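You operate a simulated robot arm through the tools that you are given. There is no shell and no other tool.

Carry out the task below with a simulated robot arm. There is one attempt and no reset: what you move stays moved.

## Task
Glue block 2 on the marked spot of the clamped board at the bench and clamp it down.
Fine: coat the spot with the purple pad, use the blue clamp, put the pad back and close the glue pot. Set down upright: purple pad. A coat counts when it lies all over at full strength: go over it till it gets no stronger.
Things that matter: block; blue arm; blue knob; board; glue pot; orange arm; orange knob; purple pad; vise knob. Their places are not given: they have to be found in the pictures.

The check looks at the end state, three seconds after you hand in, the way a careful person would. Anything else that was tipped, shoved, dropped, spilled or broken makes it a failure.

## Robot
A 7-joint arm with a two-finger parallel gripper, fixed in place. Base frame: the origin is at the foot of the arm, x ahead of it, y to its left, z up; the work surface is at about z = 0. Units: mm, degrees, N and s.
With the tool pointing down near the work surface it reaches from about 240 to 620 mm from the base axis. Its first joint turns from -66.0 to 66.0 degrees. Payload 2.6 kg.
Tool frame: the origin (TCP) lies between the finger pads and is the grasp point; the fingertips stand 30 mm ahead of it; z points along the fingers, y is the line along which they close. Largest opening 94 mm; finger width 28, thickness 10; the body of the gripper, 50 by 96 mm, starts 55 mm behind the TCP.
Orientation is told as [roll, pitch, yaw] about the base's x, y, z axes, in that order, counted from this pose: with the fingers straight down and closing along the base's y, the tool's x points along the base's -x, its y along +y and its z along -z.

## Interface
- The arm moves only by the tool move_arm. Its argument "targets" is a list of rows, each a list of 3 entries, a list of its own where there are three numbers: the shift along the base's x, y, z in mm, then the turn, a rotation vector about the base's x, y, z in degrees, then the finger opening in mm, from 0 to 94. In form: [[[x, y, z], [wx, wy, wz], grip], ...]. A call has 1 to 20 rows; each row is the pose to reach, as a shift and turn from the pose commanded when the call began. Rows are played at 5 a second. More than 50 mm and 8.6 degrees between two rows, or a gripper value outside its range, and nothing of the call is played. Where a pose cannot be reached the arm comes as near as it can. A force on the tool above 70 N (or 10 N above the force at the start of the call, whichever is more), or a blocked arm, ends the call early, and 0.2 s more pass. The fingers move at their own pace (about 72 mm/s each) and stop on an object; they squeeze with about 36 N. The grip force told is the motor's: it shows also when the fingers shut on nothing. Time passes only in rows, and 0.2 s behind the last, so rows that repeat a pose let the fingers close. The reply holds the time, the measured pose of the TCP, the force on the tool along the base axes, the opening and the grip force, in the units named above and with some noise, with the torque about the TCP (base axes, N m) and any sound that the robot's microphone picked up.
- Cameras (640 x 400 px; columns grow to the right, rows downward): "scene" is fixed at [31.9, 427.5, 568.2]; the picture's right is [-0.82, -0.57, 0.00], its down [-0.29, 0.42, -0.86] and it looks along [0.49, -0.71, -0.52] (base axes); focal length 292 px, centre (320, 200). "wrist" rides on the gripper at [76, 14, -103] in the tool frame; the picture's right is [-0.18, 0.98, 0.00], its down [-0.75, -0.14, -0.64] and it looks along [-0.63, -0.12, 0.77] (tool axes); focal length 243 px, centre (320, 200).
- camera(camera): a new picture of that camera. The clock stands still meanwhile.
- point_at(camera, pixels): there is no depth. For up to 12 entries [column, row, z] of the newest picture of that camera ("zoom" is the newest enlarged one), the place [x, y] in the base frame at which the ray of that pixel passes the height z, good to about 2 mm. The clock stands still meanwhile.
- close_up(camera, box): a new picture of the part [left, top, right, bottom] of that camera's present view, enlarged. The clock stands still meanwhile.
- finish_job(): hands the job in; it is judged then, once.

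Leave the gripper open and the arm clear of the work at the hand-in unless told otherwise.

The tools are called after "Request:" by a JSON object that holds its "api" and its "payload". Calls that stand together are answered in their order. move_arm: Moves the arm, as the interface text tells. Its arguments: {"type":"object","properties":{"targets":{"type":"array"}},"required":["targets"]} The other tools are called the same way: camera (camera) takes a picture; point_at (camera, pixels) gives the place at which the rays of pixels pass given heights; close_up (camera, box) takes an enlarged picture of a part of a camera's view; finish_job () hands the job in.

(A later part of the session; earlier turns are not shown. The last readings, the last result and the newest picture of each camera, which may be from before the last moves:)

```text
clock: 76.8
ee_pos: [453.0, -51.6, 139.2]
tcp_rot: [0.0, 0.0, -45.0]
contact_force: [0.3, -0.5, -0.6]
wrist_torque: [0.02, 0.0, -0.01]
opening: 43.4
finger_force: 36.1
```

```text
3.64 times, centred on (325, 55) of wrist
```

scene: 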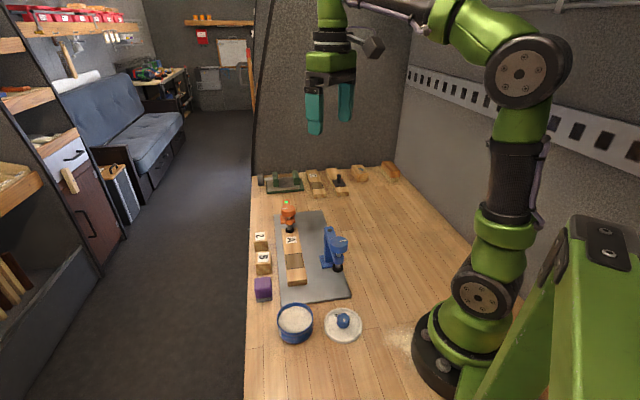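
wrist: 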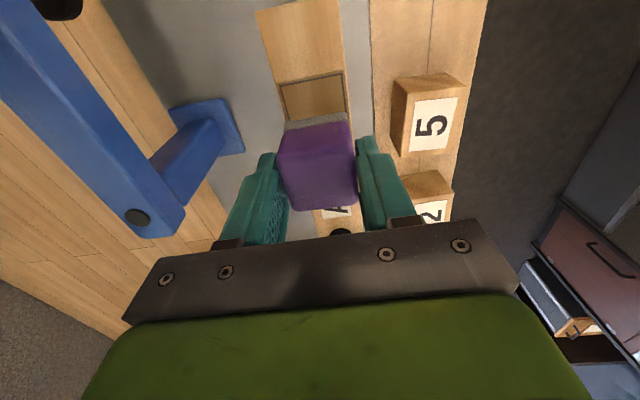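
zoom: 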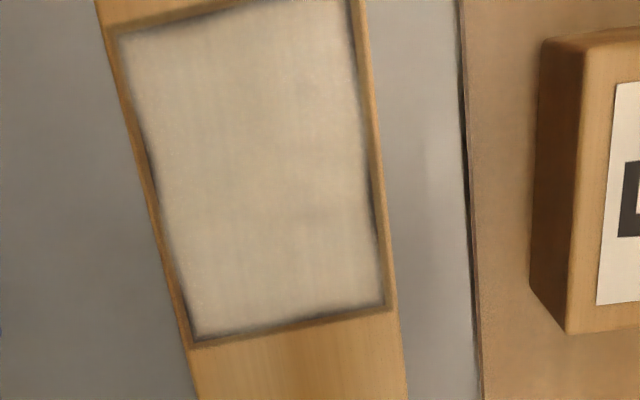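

The picture shows no change; but the force read near zero at the end, so I do one more pass pressed 1.5 mm lower with the fresh pad, to be certain.

Request:
{"api": "move_arm", "payload": {"targets": [[[-14, 14, -20], [0, 0, 0], 30], [[-28, 28, -45], [0, 0, 0], 30], [[-32, 32, -62], [0, 0, 0], 30], [[-32, 32, -69], [0, 0, 0], 30], [[-29.2, 34.8, -71.5], [0, 0, 0], 30], [[-25.3, 30.9, -71.5], [0, 0, 0], 30], [[-21.4, 27.0, -71.5], [0, 0, 0], 30], [[-25.3, 30.9, -71.5], [0, 0, 0], 30], [[-29.2, 34.8, -71.5], [0, 0, 0], 30], [[-33.1, 38.7, -71.5], [0, 0, 0], 30], [[-37, 42.6, -71.5], [0, 0, 0], 30], [[-39.8, 39.8, -71.5], [0, 0, 0], 30], [[-42.6, 37, -71.5], [0, 0, 0], 30], [[-38.7, 33.1, -71.5], [0, 0, 0], 30], [[-34.8, 29.2, -71.5], [0, 0, 0], 30], [[-30.9, 25.3, -71.5], [0, 0, 0], 30], [[-27, 21.4, -71.5], [0, 0, 0], 30], [[-24.2, 24.2, -71.5], [0, 0, 0], 30], [[-32, 32, -71.5], [0, 0, 0], 30], [[-39.8, 39.8, -71.5], [0, 0, 0], 30]]}}

Request:
{"api": "move_arm", "payload": {"targets": [[[4, -4, 0], [0, 0, 0], 30], [[8, -8, 0], [0, 0, 0], 30], [[8, -8, 8], [0, 0, 0], 30], [[8, -8, 18], [0, 0, 0], 30], [[13, -13, 38], [0, 0, 0], 30], [[28, -28, 58], [0, 0, 0], 30], [[40, -40, 71], [0, 0, 0], 30], [[40, -40, 71], [0, 0, 0], 30]]}}

Request:
{"api": "close_up", "payload": {"camera": "scene", "box": [280, 240, 320, 280]}}

Request:
{"api": "close_up", "payload": {"camera": "wrist", "box": [260, 0, 390, 110]}}

Request:
{"api": "close_up", "payload": {"camera": "scene", "box": [265, 195, 315, 245]}}

```text
clock: 81.0
ee_pos: [417.0, -10.9, 65.0]
tcp_rot: [0.3, -0.4, -45.0]
contact_force: [7.2, -8.9, 27.0]
wrist_torque: [-0.25, -0.06, 0.02]
opening: 43.5
finger_force: 36.0
```

```text
clock: 82.8
ee_pos: [453.4, -51.1, 135.3]
tcp_rot: [0.0, 0.0, -45.1]
contact_force: [0.2, -0.8, -0.4]
wrist_torque: [-0.01, 0.01, 0.02]
opening: 43.7
finger_force: 35.9
```

```text
10.00 times, centred on (300, 260) of scene
```

zoom: 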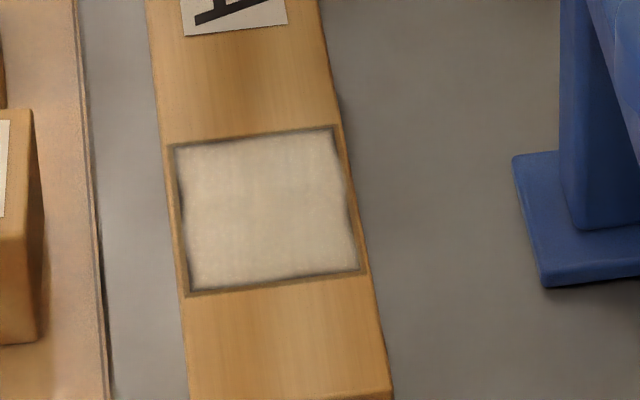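

```text
3.64 times, centred on (325, 55) of wrist
```

zoom: 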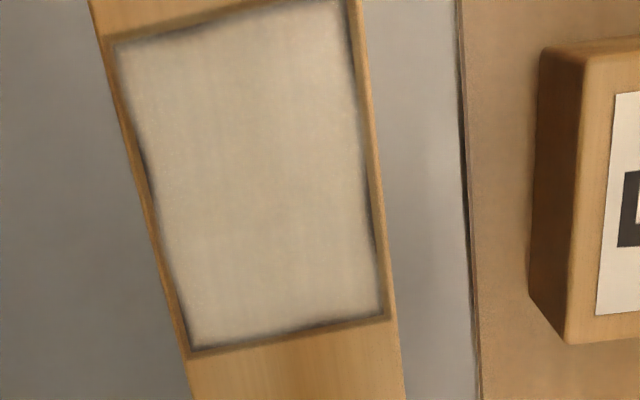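

```text
8.00 times, centred on (290, 220) of scene
```

zoom: 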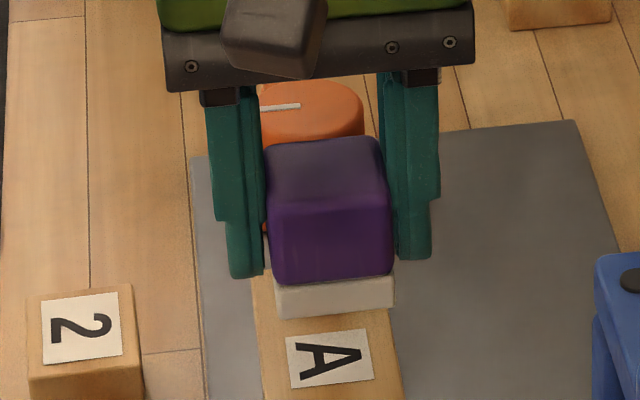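

No change with a fresh pad and 27 N: the coat is at full strength. Now the pad goes back to its place at (423.2,98.5). It has slipped up about 6 mm in the grip, so the bench should be met at TCP z≈40. I travel and stop at z=48.

Request:
{"api": "move_arm", "payload": {"targets": [[[-4, 20, 2], [0, 0, 0], 30], [[-9, 45, 2], [0, 0, 0], 30], [[-14, 70, 2], [0, 0, 0], 30], [[-19, 95, 2], [0, 0, 0], 30], [[-24, 120, 0], [0, 0, 0], 30], [[-28, 139, -10], [0, 0, 0], 30], [[-30, 148.5, -30], [0, 0, 0], 30], [[-30, 148.5, -55], [0, 0, 0], 30], [[-30, 148.5, -75], [0, 0, 0], 30], [[-30, 148.5, -86], [0, 0, 0], 30], [[-30, 148.5, -87.8], [0, 0, 0], 30], [[-30, 148.5, -87.8], [0, 0, 0], 30]]}}

Request:
{"api": "close_up", "payload": {"camera": "scene", "box": [240, 255, 300, 315]}}

```text
clock: 85.4
ee_pos: [422.1, 99.4, 48.8]
tcp_rot: [0.0, 0.0, -44.9]
contact_force: [-0.4, -0.4, -1.5]
wrist_torque: [0.02, 0.01, 0.01]
opening: 43.5
finger_force: 36.0
```

```text
6.67 times, centred on (270, 285) of scene
```

zoom: 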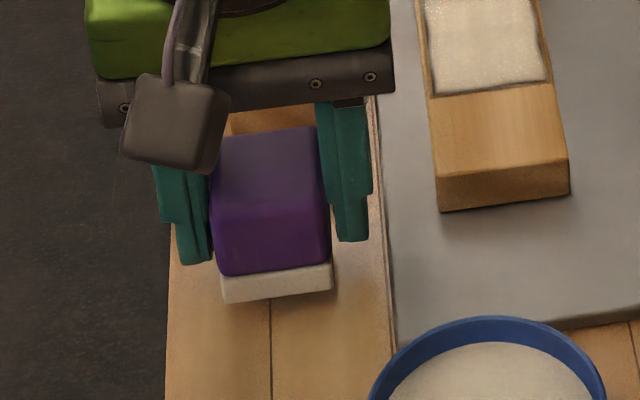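

The foam is about 8 mm above the bench as expected. I lower slowly to contact.

Request:
{"api": "move_arm", "payload": {"targets": [[[0, 0, -3], [0, 0, 0], 30], [[0, 0, -5.5], [0, 0, 0], 30], [[0, 0, -7], [0, 0, 0], 30], [[0, 0, -7], [0, 0, 0], 30]]}}

```text
clock: 86.4
ee_pos: [422.7, 98.4, 40.7]
tcp_rot: [0.0, 0.0, -45.0]
contact_force: [0.7, -0.6, -0.7]
wrist_torque: [-0.01, 0.01, 0.0]
opening: 43.3
finger_force: 36.1
```

Request:
{"api": "move_arm", "payload": {"targets": [[[0, 0, -1], [0, 0, 0], 30], [[0, 0, -2], [0, 0, 0], 30], [[0, 0, -2], [0, 0, 0], 30]]}}

Request:
{"api": "close_up", "payload": {"camera": "scene", "box": [240, 255, 300, 315]}}

```text
clock: 87.2
ee_pos: [423.7, 97.9, 40.6]
tcp_rot: [0.0, 0.0, -45.0]
contact_force: [-0.1, 0.3, -0.6]
wrist_torque: [-0.02, 0.02, 0.0]
opening: 43.5
finger_force: 36.2
```

```text
6.67 times, centred on (270, 285) of scene
```

zoom: 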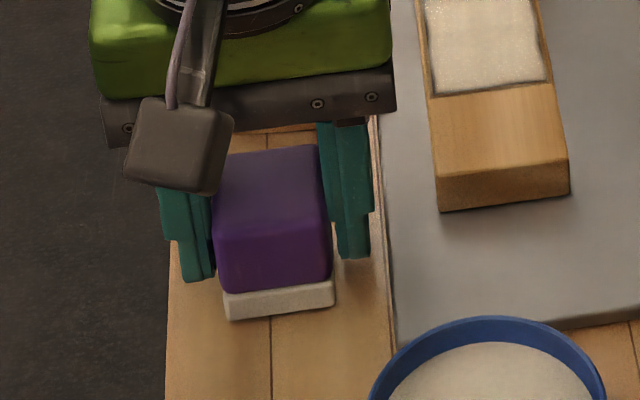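

The foam's lower corners are practically at their original pixels. One more millimetre to feel contact.

Request:
{"api": "move_arm", "payload": {"targets": [[[0, 0, -0.8], [0, 0, 0], 30], [[0, 0, -1.5], [0, 0, 0], 30], [[0, 0, -1.5], [0, 0, 0], 30]]}}

```text
clock: 88.0
ee_pos: [424.0, 98.6, 37.7]
tcp_rot: [-0.1, 0.1, -45.0]
contact_force: [-0.1, 0.5, -1.4]
wrist_torque: [-0.02, 0.01, -0.01]
opening: 43.4
finger_force: 35.9
```

Still free. I continue down in small steps.

Request:
{"api": "move_arm", "payload": {"targets": [[[0, 0, -0.8], [0, 0, 0], 30], [[0, 0, -1.5], [0, 0, 0], 30], [[0, 0, -1.5], [0, 0, 0], 30]]}}

Request:
{"api": "close_up", "payload": {"camera": "scene", "box": [240, 255, 300, 315]}}

```text
clock: 88.8
ee_pos: [423.5, 98.1, 37.6]
tcp_rot: [0.1, 0.0, -45.0]
contact_force: [-5.0, -1.8, 16.0]
wrist_torque: [-0.09, 0.11, -0.02]
opening: 43.7
finger_force: 35.8
```

```text
6.67 times, centred on (270, 285) of scene
```

zoom: 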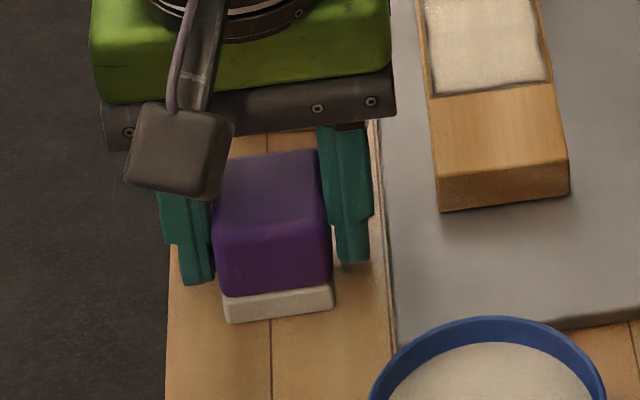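

Contact at 16 N: the pad stands on the bench. I ease off 1 mm, open to 52 and rise straight up.

Request:
{"api": "move_arm", "payload": {"targets": [[[0, 0, 1], [0, 0, 0], 30], [[0, 0, 1], [0, 0, 0], 46], [[0, 0, 1], [0, 0, 0], 52], [[0, 0, 1], [0, 0, 0], 52], [[0, 0, 8], [0, 0, 0], 52], [[0, 0, 20], [0, 0, 0], 54], [[0, 0, 40], [0, 0, 0], 70], [[0, 0, 70], [0, 0, 0], 94], [[0, 0, 100], [0, 0, 0], 94], [[0, 0, 100], [0, 0, 0], 94]]}}

Request:
{"api": "close_up", "payload": {"camera": "scene", "box": [235, 225, 315, 315]}}

Request:
{"api": "camera", "payload": {"camera": "wrist"}}

```text
clock: 91.0
ee_pos: [422.3, 100.7, 137.7]
tcp_rot: [0.0, 0.0, -45.0]
contact_force: [0.4, 0.3, 0.5]
wrist_torque: [0.02, 0.02, -0.01]
opening: 94.0
finger_force: 0.0
```

```text
4.44 times, centred on (275, 270) of scene
```

zoom: 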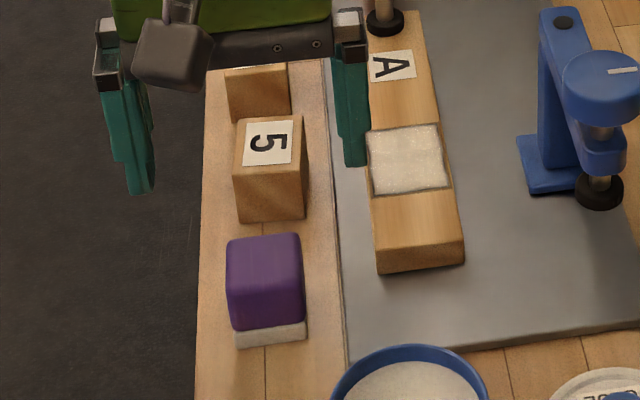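

```text
taken
```

wrist: 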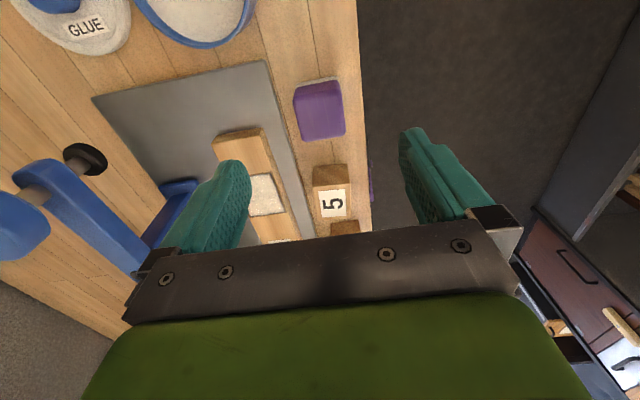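

The pad stands upright in its place. Next is block 2: I move above (560,-33) and look down on it.

Request:
{"api": "move_arm", "payload": {"targets": [[[17, -16, 5], [0, 0, 0], 94], [[40, -38, 14], [0, 0, 0], 94], [[65, -62, 20], [0, 0, 0], 94], [[90, -86, 24], [0, 0, 0], 94], [[115, -110, 24], [0, 0, 0], 94], [[130, -125, 24], [0, 0, 0], 94], [[136.8, -131.5, 24], [0, 0, 0], 94], [[136.8, -131.5, 24], [0, 0, 0], 94]]}}

Request:
{"api": "close_up", "payload": {"camera": "wrist", "box": [260, 40, 390, 150]}}

Request:
{"api": "camera", "payload": {"camera": "scene"}}

```text
clock: 92.8
ee_pos: [559.6, -33.2, 161.4]
tcp_rot: [0.1, 0.0, -45.1]
contact_force: [-0.8, 0.4, 0.4]
wrist_torque: [-0.02, 0.02, 0.0]
opening: 94.1
finger_force: 0.0
```

```text
3.64 times, centred on (325, 95) of wrist
```

zoom: 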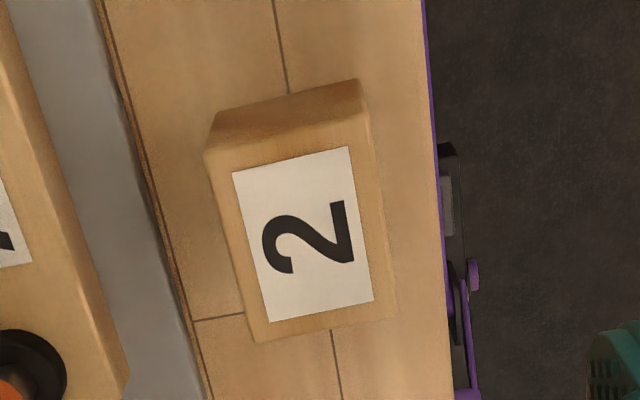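

```text
taken
```

scene: 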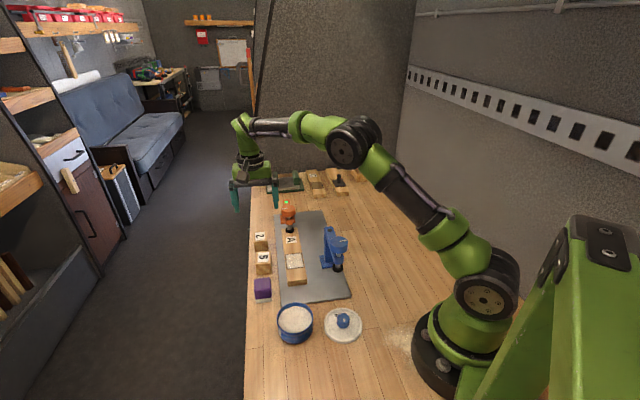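

Request:
{"api": "point_at", "payload": {"camera": "zoom", "pixels": [[205, 155, 33], [368, 118, 33], [395, 315, 33], [255, 342, 33], [215, 113, 0], [358, 80, 0], [205, 155, 38], [368, 118, 38], [395, 315, 38], [255, 342, 38]]}}

Request:
{"api": "close_up", "payload": {"camera": "scene", "box": [240, 220, 290, 280]}}

```text
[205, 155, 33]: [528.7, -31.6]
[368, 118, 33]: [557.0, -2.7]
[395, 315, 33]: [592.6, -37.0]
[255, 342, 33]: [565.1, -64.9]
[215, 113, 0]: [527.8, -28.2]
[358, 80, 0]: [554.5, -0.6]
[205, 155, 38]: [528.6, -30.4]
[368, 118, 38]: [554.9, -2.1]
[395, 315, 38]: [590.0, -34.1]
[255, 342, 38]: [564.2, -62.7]
```

```text
6.67 times, centred on (265, 250) of scene
```

zoom: 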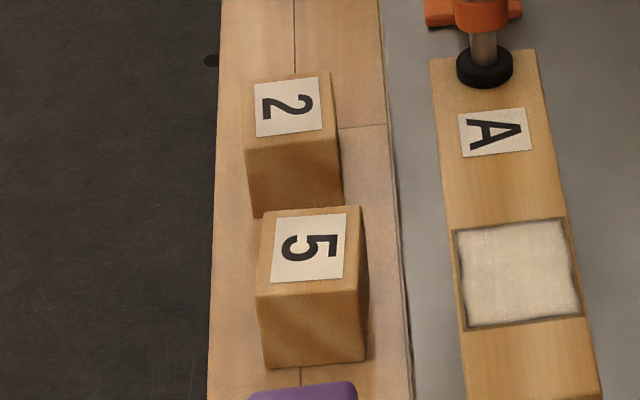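

Request:
{"api": "point_at", "payload": {"camera": "zoom", "pixels": [[254, 217, 0], [343, 206, 0], [244, 152, 33], [244, 152, 38], [244, 152, 43], [336, 140, 33], [336, 140, 38], [336, 140, 43], [244, 85, 38], [328, 72, 38]]}}

```text
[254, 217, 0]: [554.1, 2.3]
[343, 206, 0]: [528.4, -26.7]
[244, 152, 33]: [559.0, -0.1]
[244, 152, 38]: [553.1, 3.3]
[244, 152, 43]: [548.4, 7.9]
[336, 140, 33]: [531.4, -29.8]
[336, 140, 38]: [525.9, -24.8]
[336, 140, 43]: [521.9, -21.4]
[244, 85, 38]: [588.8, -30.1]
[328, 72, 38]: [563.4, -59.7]
```

Block 2 is 38.5×48×37 mm, centred at about (559.2,-31.3). I descend with opening 58 to TCP z=38 and close.

Request:
{"api": "move_arm", "payload": {"targets": [[[-0.8, 1.7, -25], [0, 0, 0], 58], [[-0.8, 1.7, -50], [0, 0, 0], 58], [[-0.8, 1.7, -75], [0, 0, 0], 58], [[-0.8, 1.7, -95], [0, 0, 0], 58], [[-0.8, 1.7, -110], [0, 0, 0], 58], [[-0.8, 1.7, -118], [0, 0, 0], 58], [[-0.8, 1.7, -122], [0, 0, 0], 58], [[-0.8, 1.7, -122], [0, 0, 0], 58]]}}

Request:
{"api": "close_up", "payload": {"camera": "scene", "box": [235, 200, 305, 280]}}

Request:
{"api": "close_up", "payload": {"camera": "wrist", "box": [240, 110, 400, 230]}}

```text
clock: 94.6
ee_pos: [560.2, -31.5, 37.1]
tcp_rot: [0.0, 0.1, -45.0]
contact_force: [0.3, -0.1, 0.3]
wrist_torque: [-0.02, 0.01, 0.01]
opening: 58.4
finger_force: 0.1
```

```text
5.00 times, centred on (270, 240) of scene
```

zoom: 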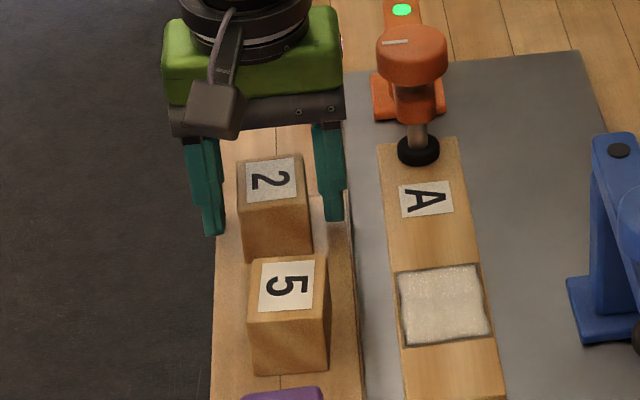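

```text
3.33 times, centred on (320, 170) of wrist
```

zoom: 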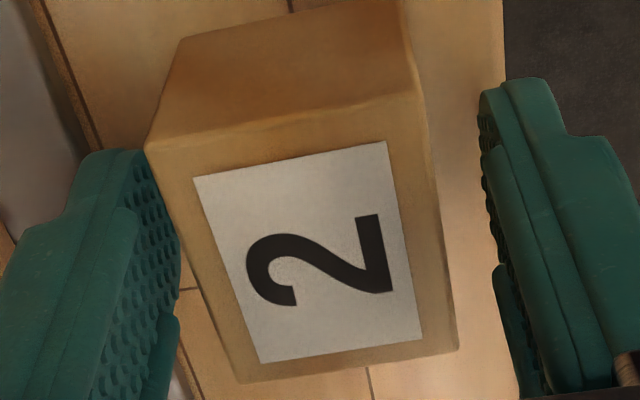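

The block sits about 3 mm nearer the plate-side finger, so I shift the gripper 3 mm that way before closing.

Request:
{"api": "move_arm", "payload": {"targets": [[[-2.1, -2.1, 0], [0, 0, 0], 58], [[-2.1, -2.1, 0], [0, 0, 0], 48], [[-2.1, -2.1, 0], [0, 0, 0], 36], [[-2.1, -2.1, 0], [0, 0, 0], 26], [[-2.1, -2.1, 0], [0, 0, 0], 26], [[-2.1, -2.1, 0], [0, 0, 0], 26]]}}

Request:
{"api": "close_up", "payload": {"camera": "wrist", "box": [240, 110, 400, 230]}}

```text
clock: 96.0
ee_pos: [558.2, -35.1, 39.0]
tcp_rot: [0.1, 0.0, -45.0]
contact_force: [-0.3, -0.9, 1.1]
wrist_torque: [0.0, 0.01, -0.02]
opening: 43.3
finger_force: 36.1
```

```text
3.33 times, centred on (320, 170) of wrist
```

zoom: 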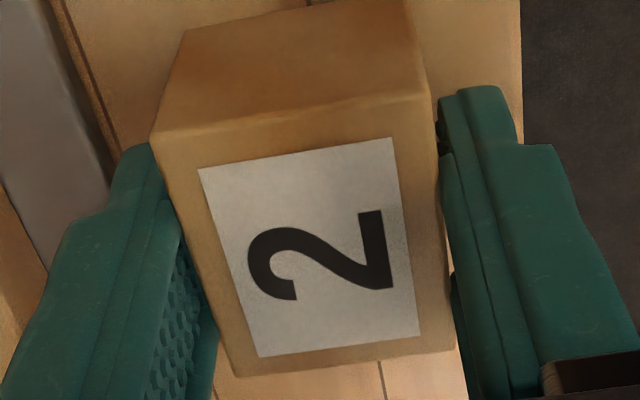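

Block 2 is held (opening 43.3). I lift it and carry it above the spot.

Request:
{"api": "move_arm", "payload": {"targets": [[[0, 0, 10], [0, 0, 0], 26], [[0, 0, 30], [0, 0, 0], 26], [[0, 0, 55], [0, 0, 0], 26], [[-10, 1.2, 72], [0, 0, 0], 26], [[-30, 3.5, 78], [0, 0, 0], 26], [[-52, 6, 78], [0, 0, 0], 26], [[-74, 8.5, 78], [0, 0, 0], 26], [[-96, 11, 78], [0, 0, 0], 26], [[-116, 13.3, 74], [0, 0, 0], 26], [[-130, 15, 66], [0, 0, 0], 26], [[-136.1, 15.6, 58], [0, 0, 0], 26], [[-136.1, 15.6, 50], [0, 0, 0], 26], [[-136.1, 15.6, 50], [0, 0, 0], 26]]}}

Request:
{"api": "close_up", "payload": {"camera": "wrist", "box": [230, 50, 410, 210]}}

Request:
{"api": "close_up", "payload": {"camera": "scene", "box": [260, 205, 340, 295]}}

```text
clock: 98.8
ee_pos: [421.0, -18.2, 89.5]
tcp_rot: [0.0, 0.0, -45.0]
contact_force: [-0.7, 0.6, -0.7]
wrist_torque: [0.02, -0.02, -0.03]
opening: 43.5
finger_force: 35.8
```

```text
2.50 times, centred on (320, 130) of wrist
```

zoom: 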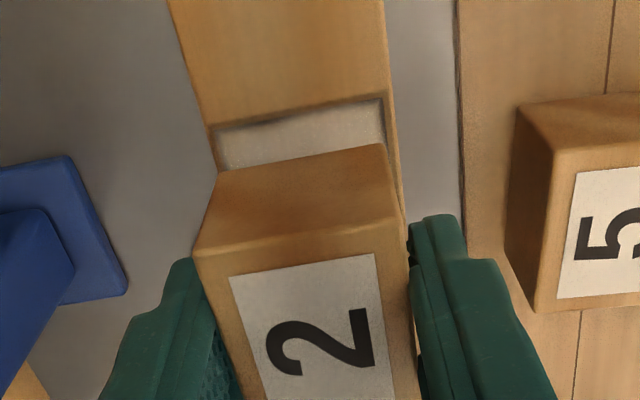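

```text
4.44 times, centred on (300, 250) of scene
```

zoom: 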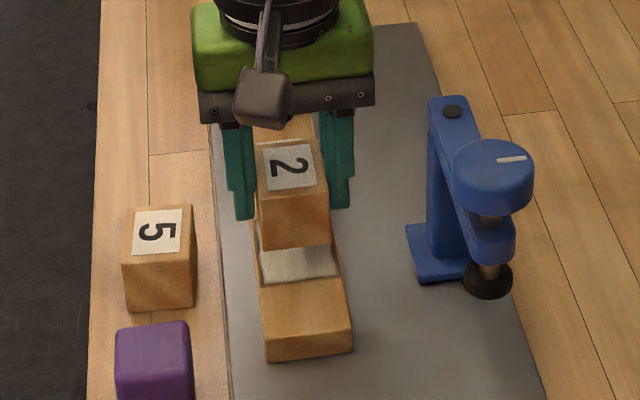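

Request:
{"api": "point_at", "payload": {"camera": "zoom", "pixels": [[220, 172, 0], [220, 172, 1], [213, 127, 25]]}}

Request:
{"api": "close_up", "payload": {"camera": "wrist", "box": [230, 50, 410, 210]}}

Request:
{"api": "point_at", "payload": {"camera": "zoom", "pixels": [[220, 172, 50], [385, 145, 50], [213, 127, 25], [383, 97, 25], [193, 245, 87], [405, 215, 87], [225, 165, 25], [391, 140, 25], [400, 160, 25], [210, 118, 25], [387, 90, 25]]}}

```text
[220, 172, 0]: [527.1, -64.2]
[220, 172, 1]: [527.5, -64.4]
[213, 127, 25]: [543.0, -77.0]
```

```text
2.50 times, centred on (320, 130) of wrist
```

zoom: 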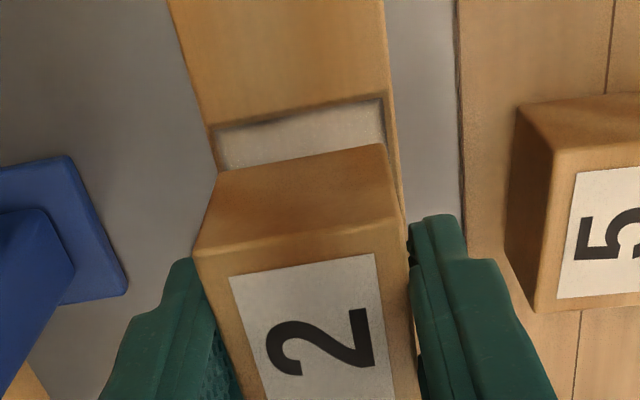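

```text
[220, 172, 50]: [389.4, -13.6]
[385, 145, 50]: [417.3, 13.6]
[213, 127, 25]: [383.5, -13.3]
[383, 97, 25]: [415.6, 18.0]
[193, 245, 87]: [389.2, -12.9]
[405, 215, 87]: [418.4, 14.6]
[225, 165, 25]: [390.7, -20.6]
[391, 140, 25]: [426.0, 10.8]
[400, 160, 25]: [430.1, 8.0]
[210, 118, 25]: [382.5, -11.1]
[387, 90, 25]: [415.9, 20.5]
```

The block is centred over the spot within about 1 mm (front gap 4 mm, as it should be). I lower it to just above contact, then gently down.

Request:
{"api": "move_arm", "payload": {"targets": [[[-0.5, -0.5, -8], [0, 0, 0], 26], [[-0.5, -0.5, -15], [0, 0, 0], 26], [[-0.5, -0.5, -19], [0, 0, 0], 26], [[-0.5, -0.5, -21], [0, 0, 0], 26], [[-0.5, -0.5, -22.5], [0, 0, 0], 26], [[-0.5, -0.5, -22.5], [0, 0, 0], 26]]}}

```text
clock: 100.2
ee_pos: [421.1, -17.6, 66.0]
tcp_rot: [0.1, -0.2, -45.0]
contact_force: [-1.4, -0.3, 7.4]
wrist_torque: [0.03, 0.13, 0.0]
opening: 43.7
finger_force: 36.1
```

Contact at 7 N. I press slightly more, then open gently and check the block before rising.

Request:
{"api": "move_arm", "payload": {"targets": [[[0, 0, -0.8], [0, 0, 0], 26], [[0, 0, -0.8], [0, 0, 0], 26]]}}

Request:
{"api": "close_up", "payload": {"camera": "scene", "box": [260, 205, 340, 295]}}

Request:
{"api": "close_up", "payload": {"camera": "wrist", "box": [230, 70, 410, 220]}}

```text
clock: 100.8
ee_pos: [421.1, -18.0, 66.5]
tcp_rot: [0.1, -0.1, -45.0]
contact_force: [-7.9, -0.4, 21.9]
wrist_torque: [0.03, 0.34, -0.04]
opening: 43.3
finger_force: 35.7
```

```text
4.44 times, centred on (300, 250) of scene
```

zoom: 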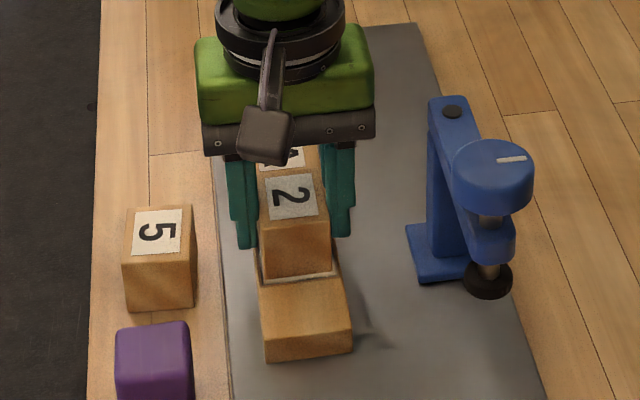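

```text
2.67 times, centred on (320, 145) of wrist
```

zoom: 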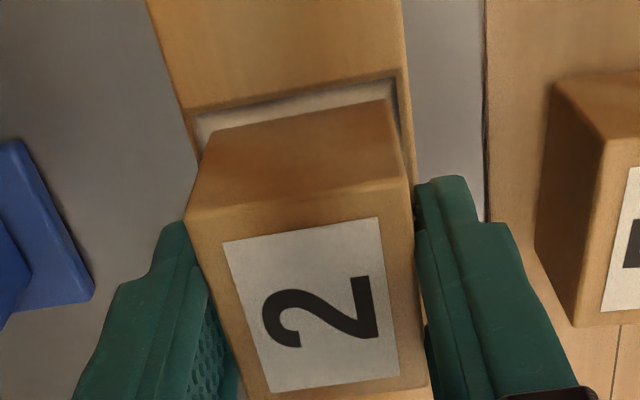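

The block sits squarely in the coat. I ease off, open to 54 and rise.

Request:
{"api": "move_arm", "payload": {"targets": [[[0, 0, 0.8], [0, 0, 0], 26], [[0, 0, 0.8], [0, 0, 0], 46], [[0, 0, 0.8], [0, 0, 0], 54], [[0, 0, 0.8], [0, 0, 0], 54], [[0, 0, 10], [0, 0, 0], 54], [[0, 0, 25], [0, 0, 0], 58], [[0, 0, 50], [0, 0, 0], 70], [[0, 0, 85], [0, 0, 0], 80], [[0, 0, 110], [0, 0, 0], 80], [[0, 0, 110], [0, 0, 0], 80]]}}

Request:
{"api": "camera", "payload": {"camera": "wrist"}}

Request:
{"api": "close_up", "payload": {"camera": "wrist", "box": [230, 40, 390, 160]}}

Request:
{"api": "close_up", "payload": {"camera": "scene", "box": [270, 215, 350, 290]}}

```text
clock: 103.0
ee_pos: [420.3, -18.2, 176.8]
tcp_rot: [0.1, 0.0, -45.0]
contact_force: [0.1, 0.5, 0.0]
wrist_torque: [0.01, 0.03, -0.01]
opening: 80.1
finger_force: 0.0
```

```text
taken
```

wrist: 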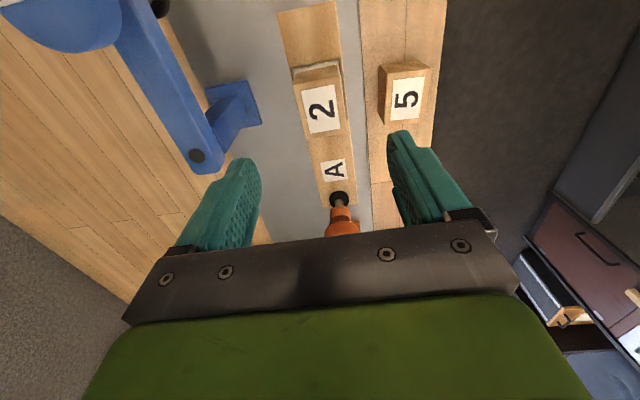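

```text
3.33 times, centred on (310, 100) of wrist
```

zoom: 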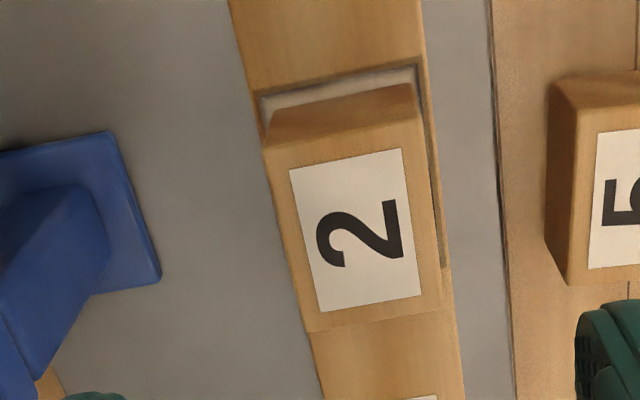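

```text
5.33 times, centred on (310, 252) of scene
```

zoom: 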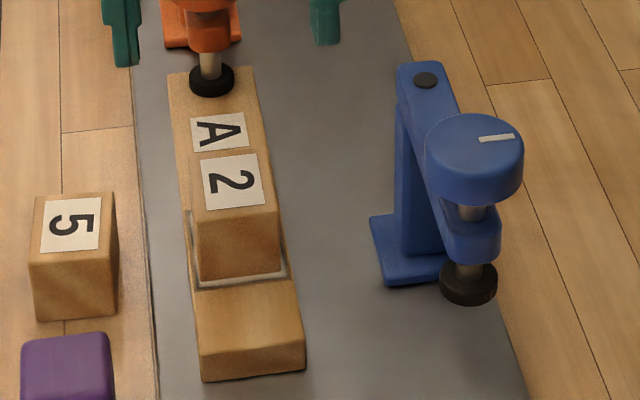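

Block 2 stands squarely on the coated spot with even glue margins. Before swinging the blue arm I must know whether its foot clears the block top. I zoom on both clamps.

Request:
{"api": "close_up", "payload": {"camera": "scene", "box": [315, 222, 355, 282]}}

Request:
{"api": "close_up", "payload": {"camera": "scene", "box": [270, 190, 320, 250]}}

Request:
{"api": "close_up", "payload": {"camera": "wrist", "box": [0, 0, 270, 190]}}

```text
6.67 times, centred on (335, 252) of scene
```

zoom: 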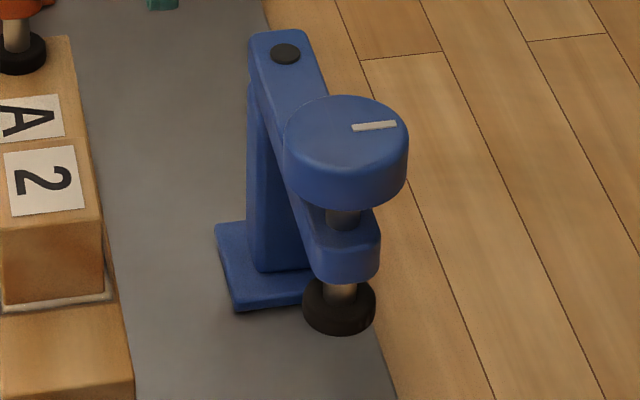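

```text
6.67 times, centred on (295, 220) of scene
```

zoom: 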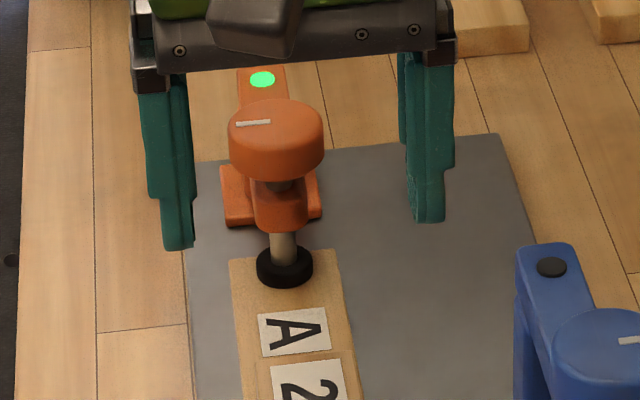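

```text
2.11 times, centred on (135, 95) of wrist
```

zoom: 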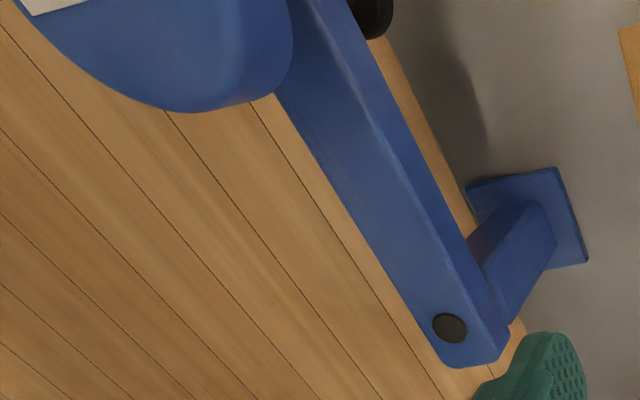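

I move up and across to view the blue clamp's foot with the wrist camera from the pot side.

Request:
{"api": "move_arm", "payload": {"targets": [[[0, 0, 25], [0, 0, 0], 94], [[-10, 7, 45], [0, 0, 0], 94], [[-35, 23, 50], [0, 0, 0], 94], [[-60, 39, 50], [0, 0, 0], 94], [[-85, 55, 45], [0, 0, 0], 94], [[-105, 69, 38], [0, 0, 0], 94], [[-120.5, 78.3, 30], [0, 0, 0], 94], [[-120.5, 78.3, 30], [0, 0, 0], 94]]}}

Request:
{"api": "camera", "payload": {"camera": "wrist"}}

```text
clock: 104.8
ee_pos: [298.5, 59.1, 204.1]
tcp_rot: [0.0, -0.1, -45.1]
contact_force: [0.2, -0.8, -0.7]
wrist_torque: [-0.01, -0.01, 0.01]
opening: 94.0
finger_force: 0.1
```

```text
taken
```

wrist: 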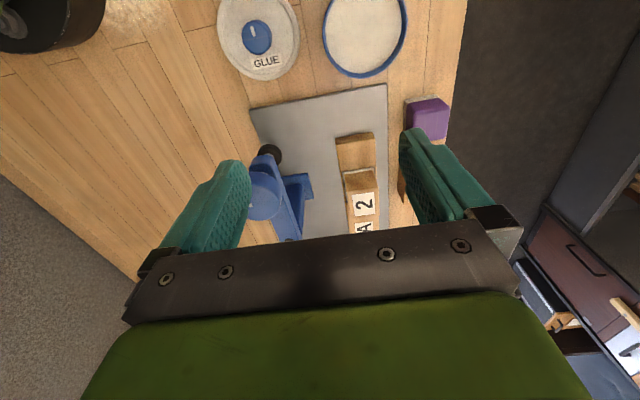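

The foot and knob are visible at about (265,165). I enlarge that.

Request:
{"api": "close_up", "payload": {"camera": "wrist", "box": [235, 130, 395, 250]}}

Request:
{"api": "close_up", "payload": {"camera": "wrist", "box": [240, 135, 320, 195]}}

```text
3.33 times, centred on (315, 190) of wrist
```

zoom: 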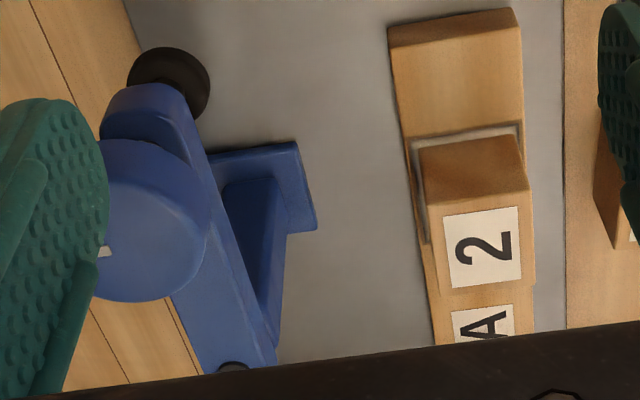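

```text
6.67 times, centred on (280, 165) of wrist
```

zoom: 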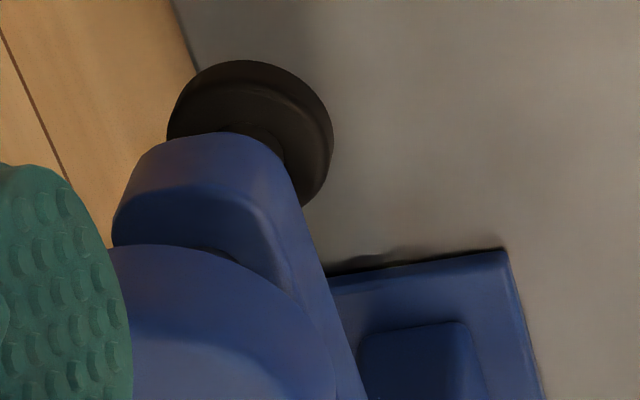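

Request:
{"api": "point_at", "payload": {"camera": "zoom", "pixels": [[250, 137, 50], [250, 137, 60], [250, 137, 70], [250, 137, 80], [167, 130, 70], [333, 145, 70], [508, 250, 8], [330, 272, 8]]}}

Request:
{"api": "point_at", "payload": {"camera": "scene", "pixels": [[337.85, 267.9, 50], [337.85, 267.9, 60], [337.85, 267.9, 70], [337.85, 267.9, 80]]}}

```text
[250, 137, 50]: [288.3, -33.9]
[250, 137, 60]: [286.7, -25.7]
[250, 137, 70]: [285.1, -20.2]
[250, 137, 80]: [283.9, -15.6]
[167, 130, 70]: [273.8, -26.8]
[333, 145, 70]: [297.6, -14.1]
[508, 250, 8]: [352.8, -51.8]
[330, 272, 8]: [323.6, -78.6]
```

```text
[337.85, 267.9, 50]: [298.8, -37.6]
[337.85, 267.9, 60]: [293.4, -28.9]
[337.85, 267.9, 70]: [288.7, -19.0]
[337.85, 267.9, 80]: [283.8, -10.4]
```

I calibrate against the placed block's top: its label centre seen in both cameras.

Request:
{"api": "close_up", "payload": {"camera": "scene", "box": [280, 230, 320, 270]}}

Request:
{"api": "point_at", "payload": {"camera": "wrist", "pixels": [[364.1, 204.3, 50], [364.1, 204.3, 60], [364.1, 204.3, 70]]}}

Request:
{"api": "point_at", "payload": {"camera": "scene", "pixels": [[293.6, 248.6, 50], [293.6, 248.6, 60], [293.6, 248.6, 70]]}}

```text
10.00 times, centred on (300, 250) of scene
```

zoom: 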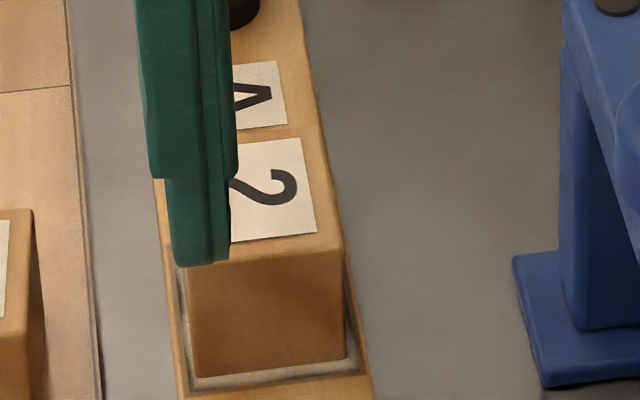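

```text
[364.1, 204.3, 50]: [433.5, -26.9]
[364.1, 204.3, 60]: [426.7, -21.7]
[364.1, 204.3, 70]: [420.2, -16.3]
```

```text
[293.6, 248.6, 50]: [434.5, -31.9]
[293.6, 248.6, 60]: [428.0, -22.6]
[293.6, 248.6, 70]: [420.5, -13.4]
```

Block top ≈ z 64, foot bottom ≈ z 68: clearance is only a few millimetres, so I'll first unscrew the knob a bit to raise the foot. I move above the knob at (286,-17) to locate it exactly.

Request:
{"api": "move_arm", "payload": {"targets": [[[-4, -20, 5], [0, 0, 0], 94], [[-8, -45, 10], [0, 0, 0], 94], [[-12, -65, 10], [0, 0, 0], 94], [[-14, -77, 10], [0, 0, 0], 94], [[-14, -77, 10], [0, 0, 0], 94]]}}

Request:
{"api": "camera", "payload": {"camera": "wrist"}}

Request:
{"api": "close_up", "payload": {"camera": "wrist", "box": [250, 80, 390, 200]}}

Request:
{"api": "close_up", "payload": {"camera": "scene", "box": [305, 210, 365, 280]}}

```text
clock: 106.0
ee_pos: [285.1, -16.6, 215.8]
tcp_rot: [0.0, 0.0, -45.1]
contact_force: [-0.2, 0.1, 0.3]
wrist_torque: [0.01, 0.0, 0.02]
opening: 94.0
finger_force: 0.1
```

```text
taken
```

wrist: 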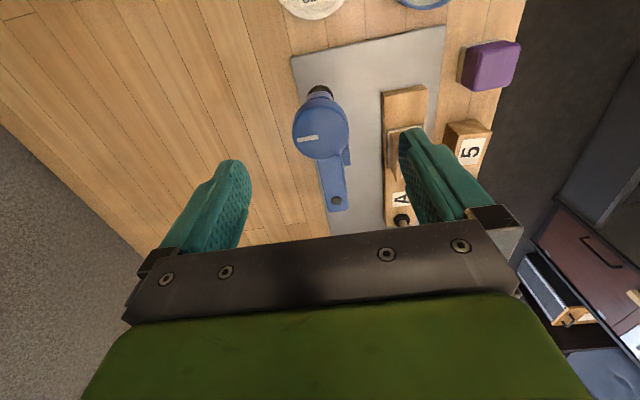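

```text
3.33 times, centred on (320, 140) of wrist
```

zoom: 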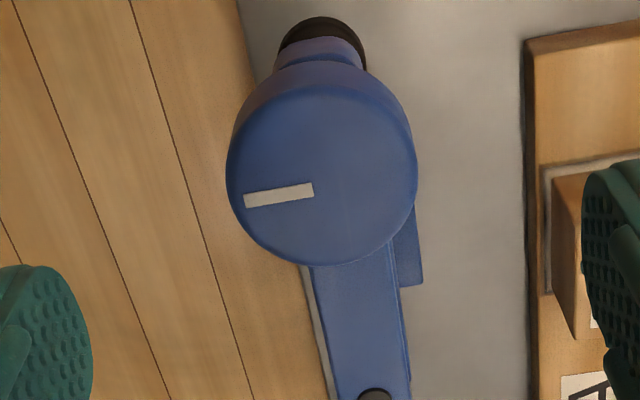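

```text
5.71 times, centred on (335, 245) of scene
```

zoom: 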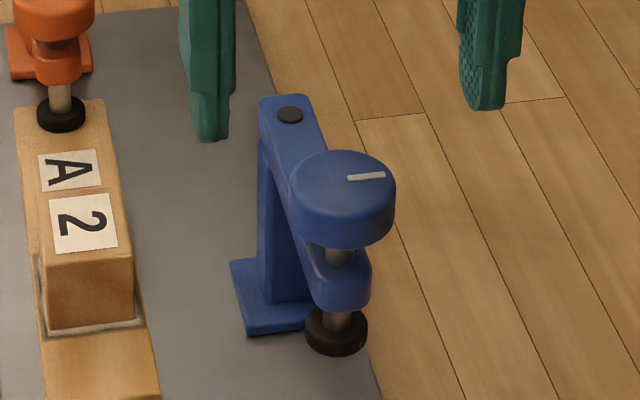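

Request:
{"api": "point_at", "payload": {"camera": "scene", "pixels": [[339, 242.9, 135], [339, 242.9, 145], [339, 242.9, 155]]}}

Request:
{"api": "close_up", "payload": {"camera": "wrist", "box": [250, 80, 390, 200]}}

Request:
{"api": "point_at", "payload": {"camera": "zoom", "pixels": [[321, 177, 135], [321, 177, 145], [321, 177, 155], [226, 185, 145], [416, 165, 145], [375, 393, 114], [375, 393, 110], [375, 393, 105]]}}

```text
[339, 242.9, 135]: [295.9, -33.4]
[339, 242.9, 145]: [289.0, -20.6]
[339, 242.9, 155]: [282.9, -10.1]
```

```text
3.33 times, centred on (320, 140) of wrist
```

zoom: 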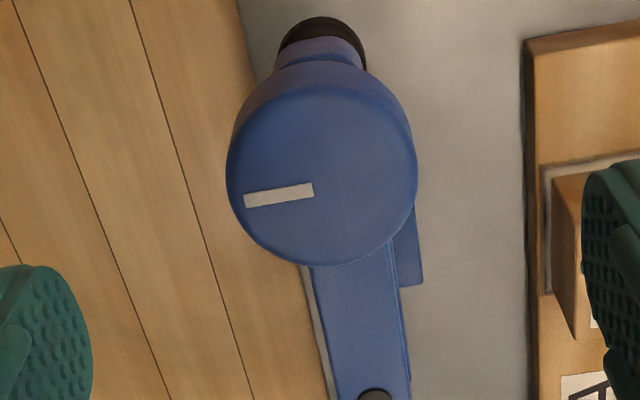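

```text
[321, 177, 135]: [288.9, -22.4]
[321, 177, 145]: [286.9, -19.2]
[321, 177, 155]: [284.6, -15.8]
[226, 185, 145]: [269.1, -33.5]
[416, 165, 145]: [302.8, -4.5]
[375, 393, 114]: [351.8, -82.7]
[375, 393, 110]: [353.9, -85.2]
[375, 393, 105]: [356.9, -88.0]
```

The knob is centred at (286.5,-17.7), top z≈148, diameter 44; the pivot is near (354,-85), so a 90° clockwise swing brings the foot exactly over the block. I descend over the knob and grip it (fingertips at z≈131).

Request:
{"api": "move_arm", "payload": {"targets": [[[0.5, -0.7, -20], [0, 0, 0], 80], [[0.5, -0.7, -38], [0, 0, 0], 72], [[0.5, -0.7, -50], [0, 0, 0], 72], [[0.5, -0.7, -54], [0, 0, 0], 72], [[0.5, -0.7, -54], [0, 0, 0], 56], [[0.5, -0.7, -54], [0, 0, 0], 40], [[0.5, -0.7, -54], [0, 0, 0], 34], [[0.5, -0.7, -54], [0, 0, 0], 34]]}}

Request:
{"api": "close_up", "payload": {"camera": "scene", "box": [305, 200, 365, 280]}}

Request:
{"api": "close_up", "payload": {"camera": "wrist", "box": [230, 80, 410, 230]}}

```text
clock: 107.8
ee_pos: [287.0, -17.3, 161.7]
tcp_rot: [0.0, 0.0, -44.9]
contact_force: [6.9, 4.8, -2.7]
wrist_torque: [0.06, -0.14, -0.02]
opening: 41.2
finger_force: 44.5
```

```text
5.00 times, centred on (335, 240) of scene
```

zoom: 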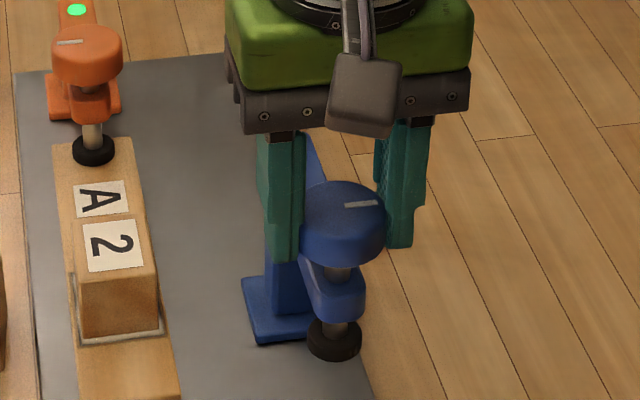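

```text
2.67 times, centred on (320, 155) of wrist
```

zoom: 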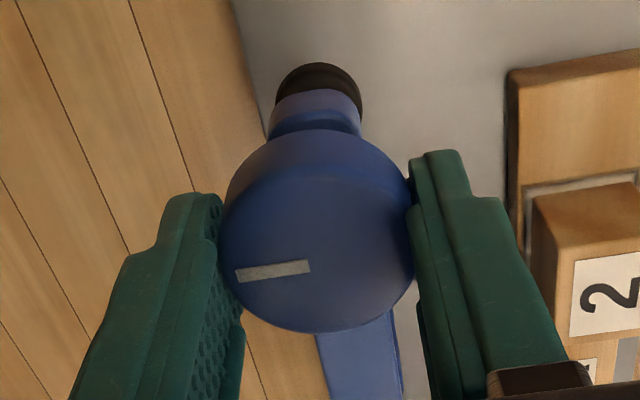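

The knob is gripped. I turn it counter-clockwise 88° (yaw -45° → +43°) to raise the foot, watching the torque.

Request:
{"api": "move_arm", "payload": {"targets": [[[0, 0, 0], [0, 0, 8], 34], [[0, 0, 0], [0, 0, 16], 34], [[0, 0, 0], [0, 0, 24], 34], [[0, 0, 0], [0, 0, 32], 34], [[0, 0, 0], [0, 0, 32], 34]]}}

Request:
{"api": "close_up", "payload": {"camera": "scene", "box": [305, 200, 365, 280]}}

```text
clock: 109.0
ee_pos: [286.5, -15.8, 161.3]
tcp_rot: [0.1, 0.0, -13.0]
contact_force: [10.3, 13.5, 5.3]
wrist_torque: [0.34, -0.2, -0.9]
opening: 40.7
finger_force: 44.4
```

```text
5.00 times, centred on (335, 240) of scene
```

zoom: 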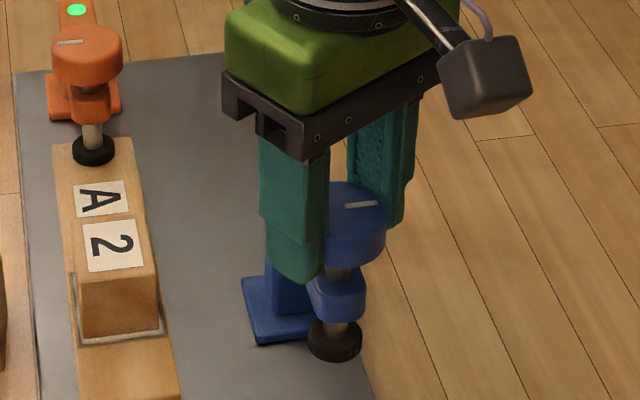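

The mark on the knob did not move and torque was 0.9 N·m: the knob is already at its upper stop, so the foot is as high as it goes. I open, rise above the knob and turn the gripper to yaw +45° so that I can swing arm and gripper together by -90°.

Request:
{"api": "move_arm", "payload": {"targets": [[[0, 0, 0], [0, 0, 0], 60], [[0, 0, 0], [0, 0, 0], 80], [[0, 0, 15], [0, 0, 0], 80], [[0, 0, 32], [0, 0, 0], 80], [[0, 0, 32], [0, 0, 8], 80], [[0, 0, 32], [0, 0, 16], 80], [[0, 0, 32], [0, 0, 24], 80], [[0, 0, 32], [0, 0, 32], 80], [[0, 0, 32], [0, 0, 40], 80], [[0, 0, 32], [0, 0, 48], 80], [[0, 0, 32], [0, 0, 55], 80], [[0, 0, 32], [0, 0, 58], 80], [[0, 0, 32], [0, 0, 58], 80]]}}

Request:
{"api": "camera", "payload": {"camera": "wrist"}}

Request:
{"api": "close_up", "payload": {"camera": "scene", "box": [285, 190, 375, 290]}}

```text
clock: 111.8
ee_pos: [286.9, -16.5, 192.5]
tcp_rot: [0.1, 0.0, 45.1]
contact_force: [0.5, -0.4, 0.1]
wrist_torque: [-0.02, 0.01, 0.0]
opening: 80.0
finger_force: 0.0
```

```text
taken
```

wrist: 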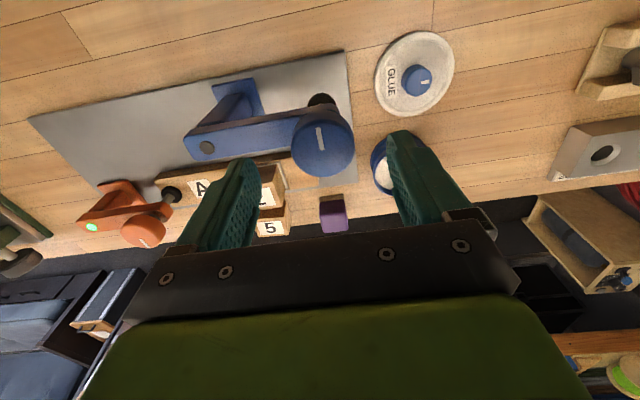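

```text
4.00 times, centred on (330, 240) of scene
```

zoom: 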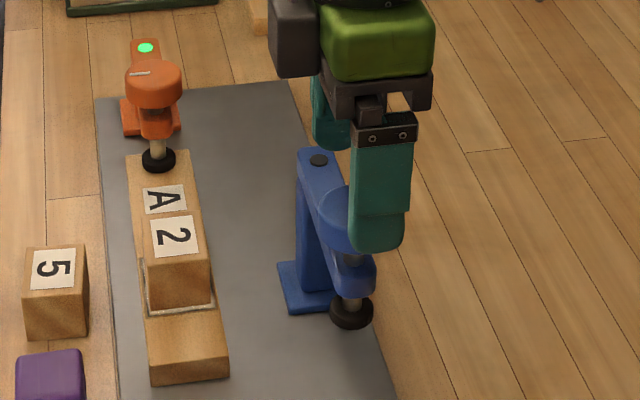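

Gripper is at yaw +45°, aligned with the arm. I descend over the knob and close.

Request:
{"api": "move_arm", "payload": {"targets": [[[0, 0, -15], [0, 0, 0], 76], [[0, 0, -26], [0, 0, 0], 72], [[0, 0, -31], [0, 0, 0], 72], [[0, 0, -31], [0, 0, 0], 56], [[0, 0, -31], [0, 0, 0], 40], [[0, 0, -31], [0, 0, 0], 34], [[0, 0, -31], [0, 0, 0], 34]]}}

Request:
{"api": "close_up", "payload": {"camera": "wrist", "box": [170, 80, 410, 230]}}

```text
clock: 113.4
ee_pos: [286.6, -17.1, 161.7]
tcp_rot: [0.4, 0.1, 44.9]
contact_force: [-17.6, 18.0, 3.3]
wrist_torque: [0.45, 0.14, -0.03]
opening: 40.7
finger_force: 45.7
```

```text
2.67 times, centred on (290, 155) of wrist
```

zoom: 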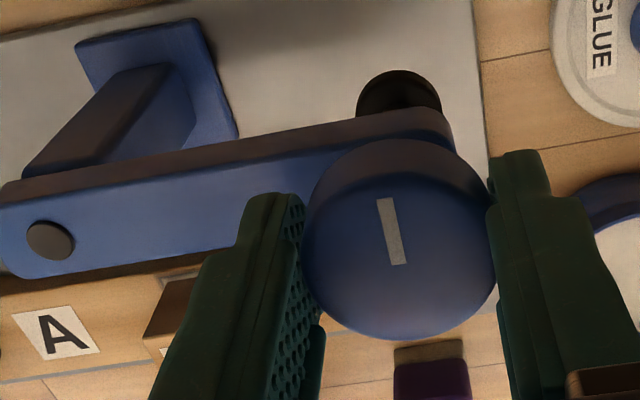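

There is a 25 N side force along the arm: the knob centre lies about 2 mm further out. I shift (-1.6,+1.6) to relieve it.

Request:
{"api": "move_arm", "payload": {"targets": [[[-0.8, 0.8, 0], [0, 0, 0], 34], [[-1.6, 1.6, 0], [0, 0, 0], 34], [[-1.6, 1.6, 0], [0, 0, 0], 34]]}}

```text
clock: 114.2
ee_pos: [285.6, -16.3, 162.7]
tcp_rot: [0.0, 0.0, 45.1]
contact_force: [-6.2, 12.2, -4.3]
wrist_torque: [0.2, 0.44, 0.0]
opening: 40.8
finger_force: 45.2
```

Most of the side force is gone. I test the swing with the first 15° of the arc about the pivot (354,-85), gripper turning along.

Request:
{"api": "move_arm", "payload": {"targets": [[[-0.7, 0.7, 0], [0, 0, 0], 34], [[2.4, 3.8, 0], [0, 0, -2.5], 34], [[5.7, 6.6, 0], [0, 0, -5], 34], [[9.0, 9.3, 0], [0, 0, -7.5], 34], [[12.5, 11.9, 0], [0, 0, -10], 34], [[16.1, 14.2, 0], [0, 0, -12.5], 34], [[19.8, 16.5, 0], [0, 0, -15], 34], [[19.8, 16.5, 0], [0, 0, -15], 34]]}}

Request:
{"api": "close_up", "payload": {"camera": "scene", "box": [285, 190, 375, 290]}}

Request:
{"api": "close_up", "payload": {"camera": "wrist", "box": [170, 80, 410, 230]}}

```text
clock: 116.0
ee_pos: [304.6, -0.1, 161.3]
tcp_rot: [-0.1, 0.0, 30.0]
contact_force: [4.7, -16.7, -3.5]
wrist_torque: [-0.48, 0.14, -0.38]
opening: 41.0
finger_force: 44.7
```

```text
4.00 times, centred on (330, 240) of scene
```

zoom: 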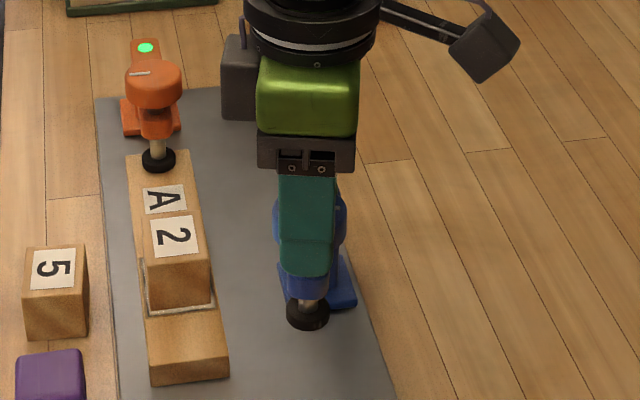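

```text
2.67 times, centred on (290, 155) of wrist
```

zoom: 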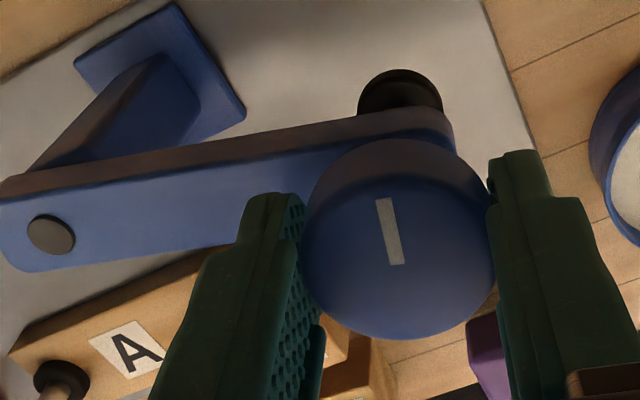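

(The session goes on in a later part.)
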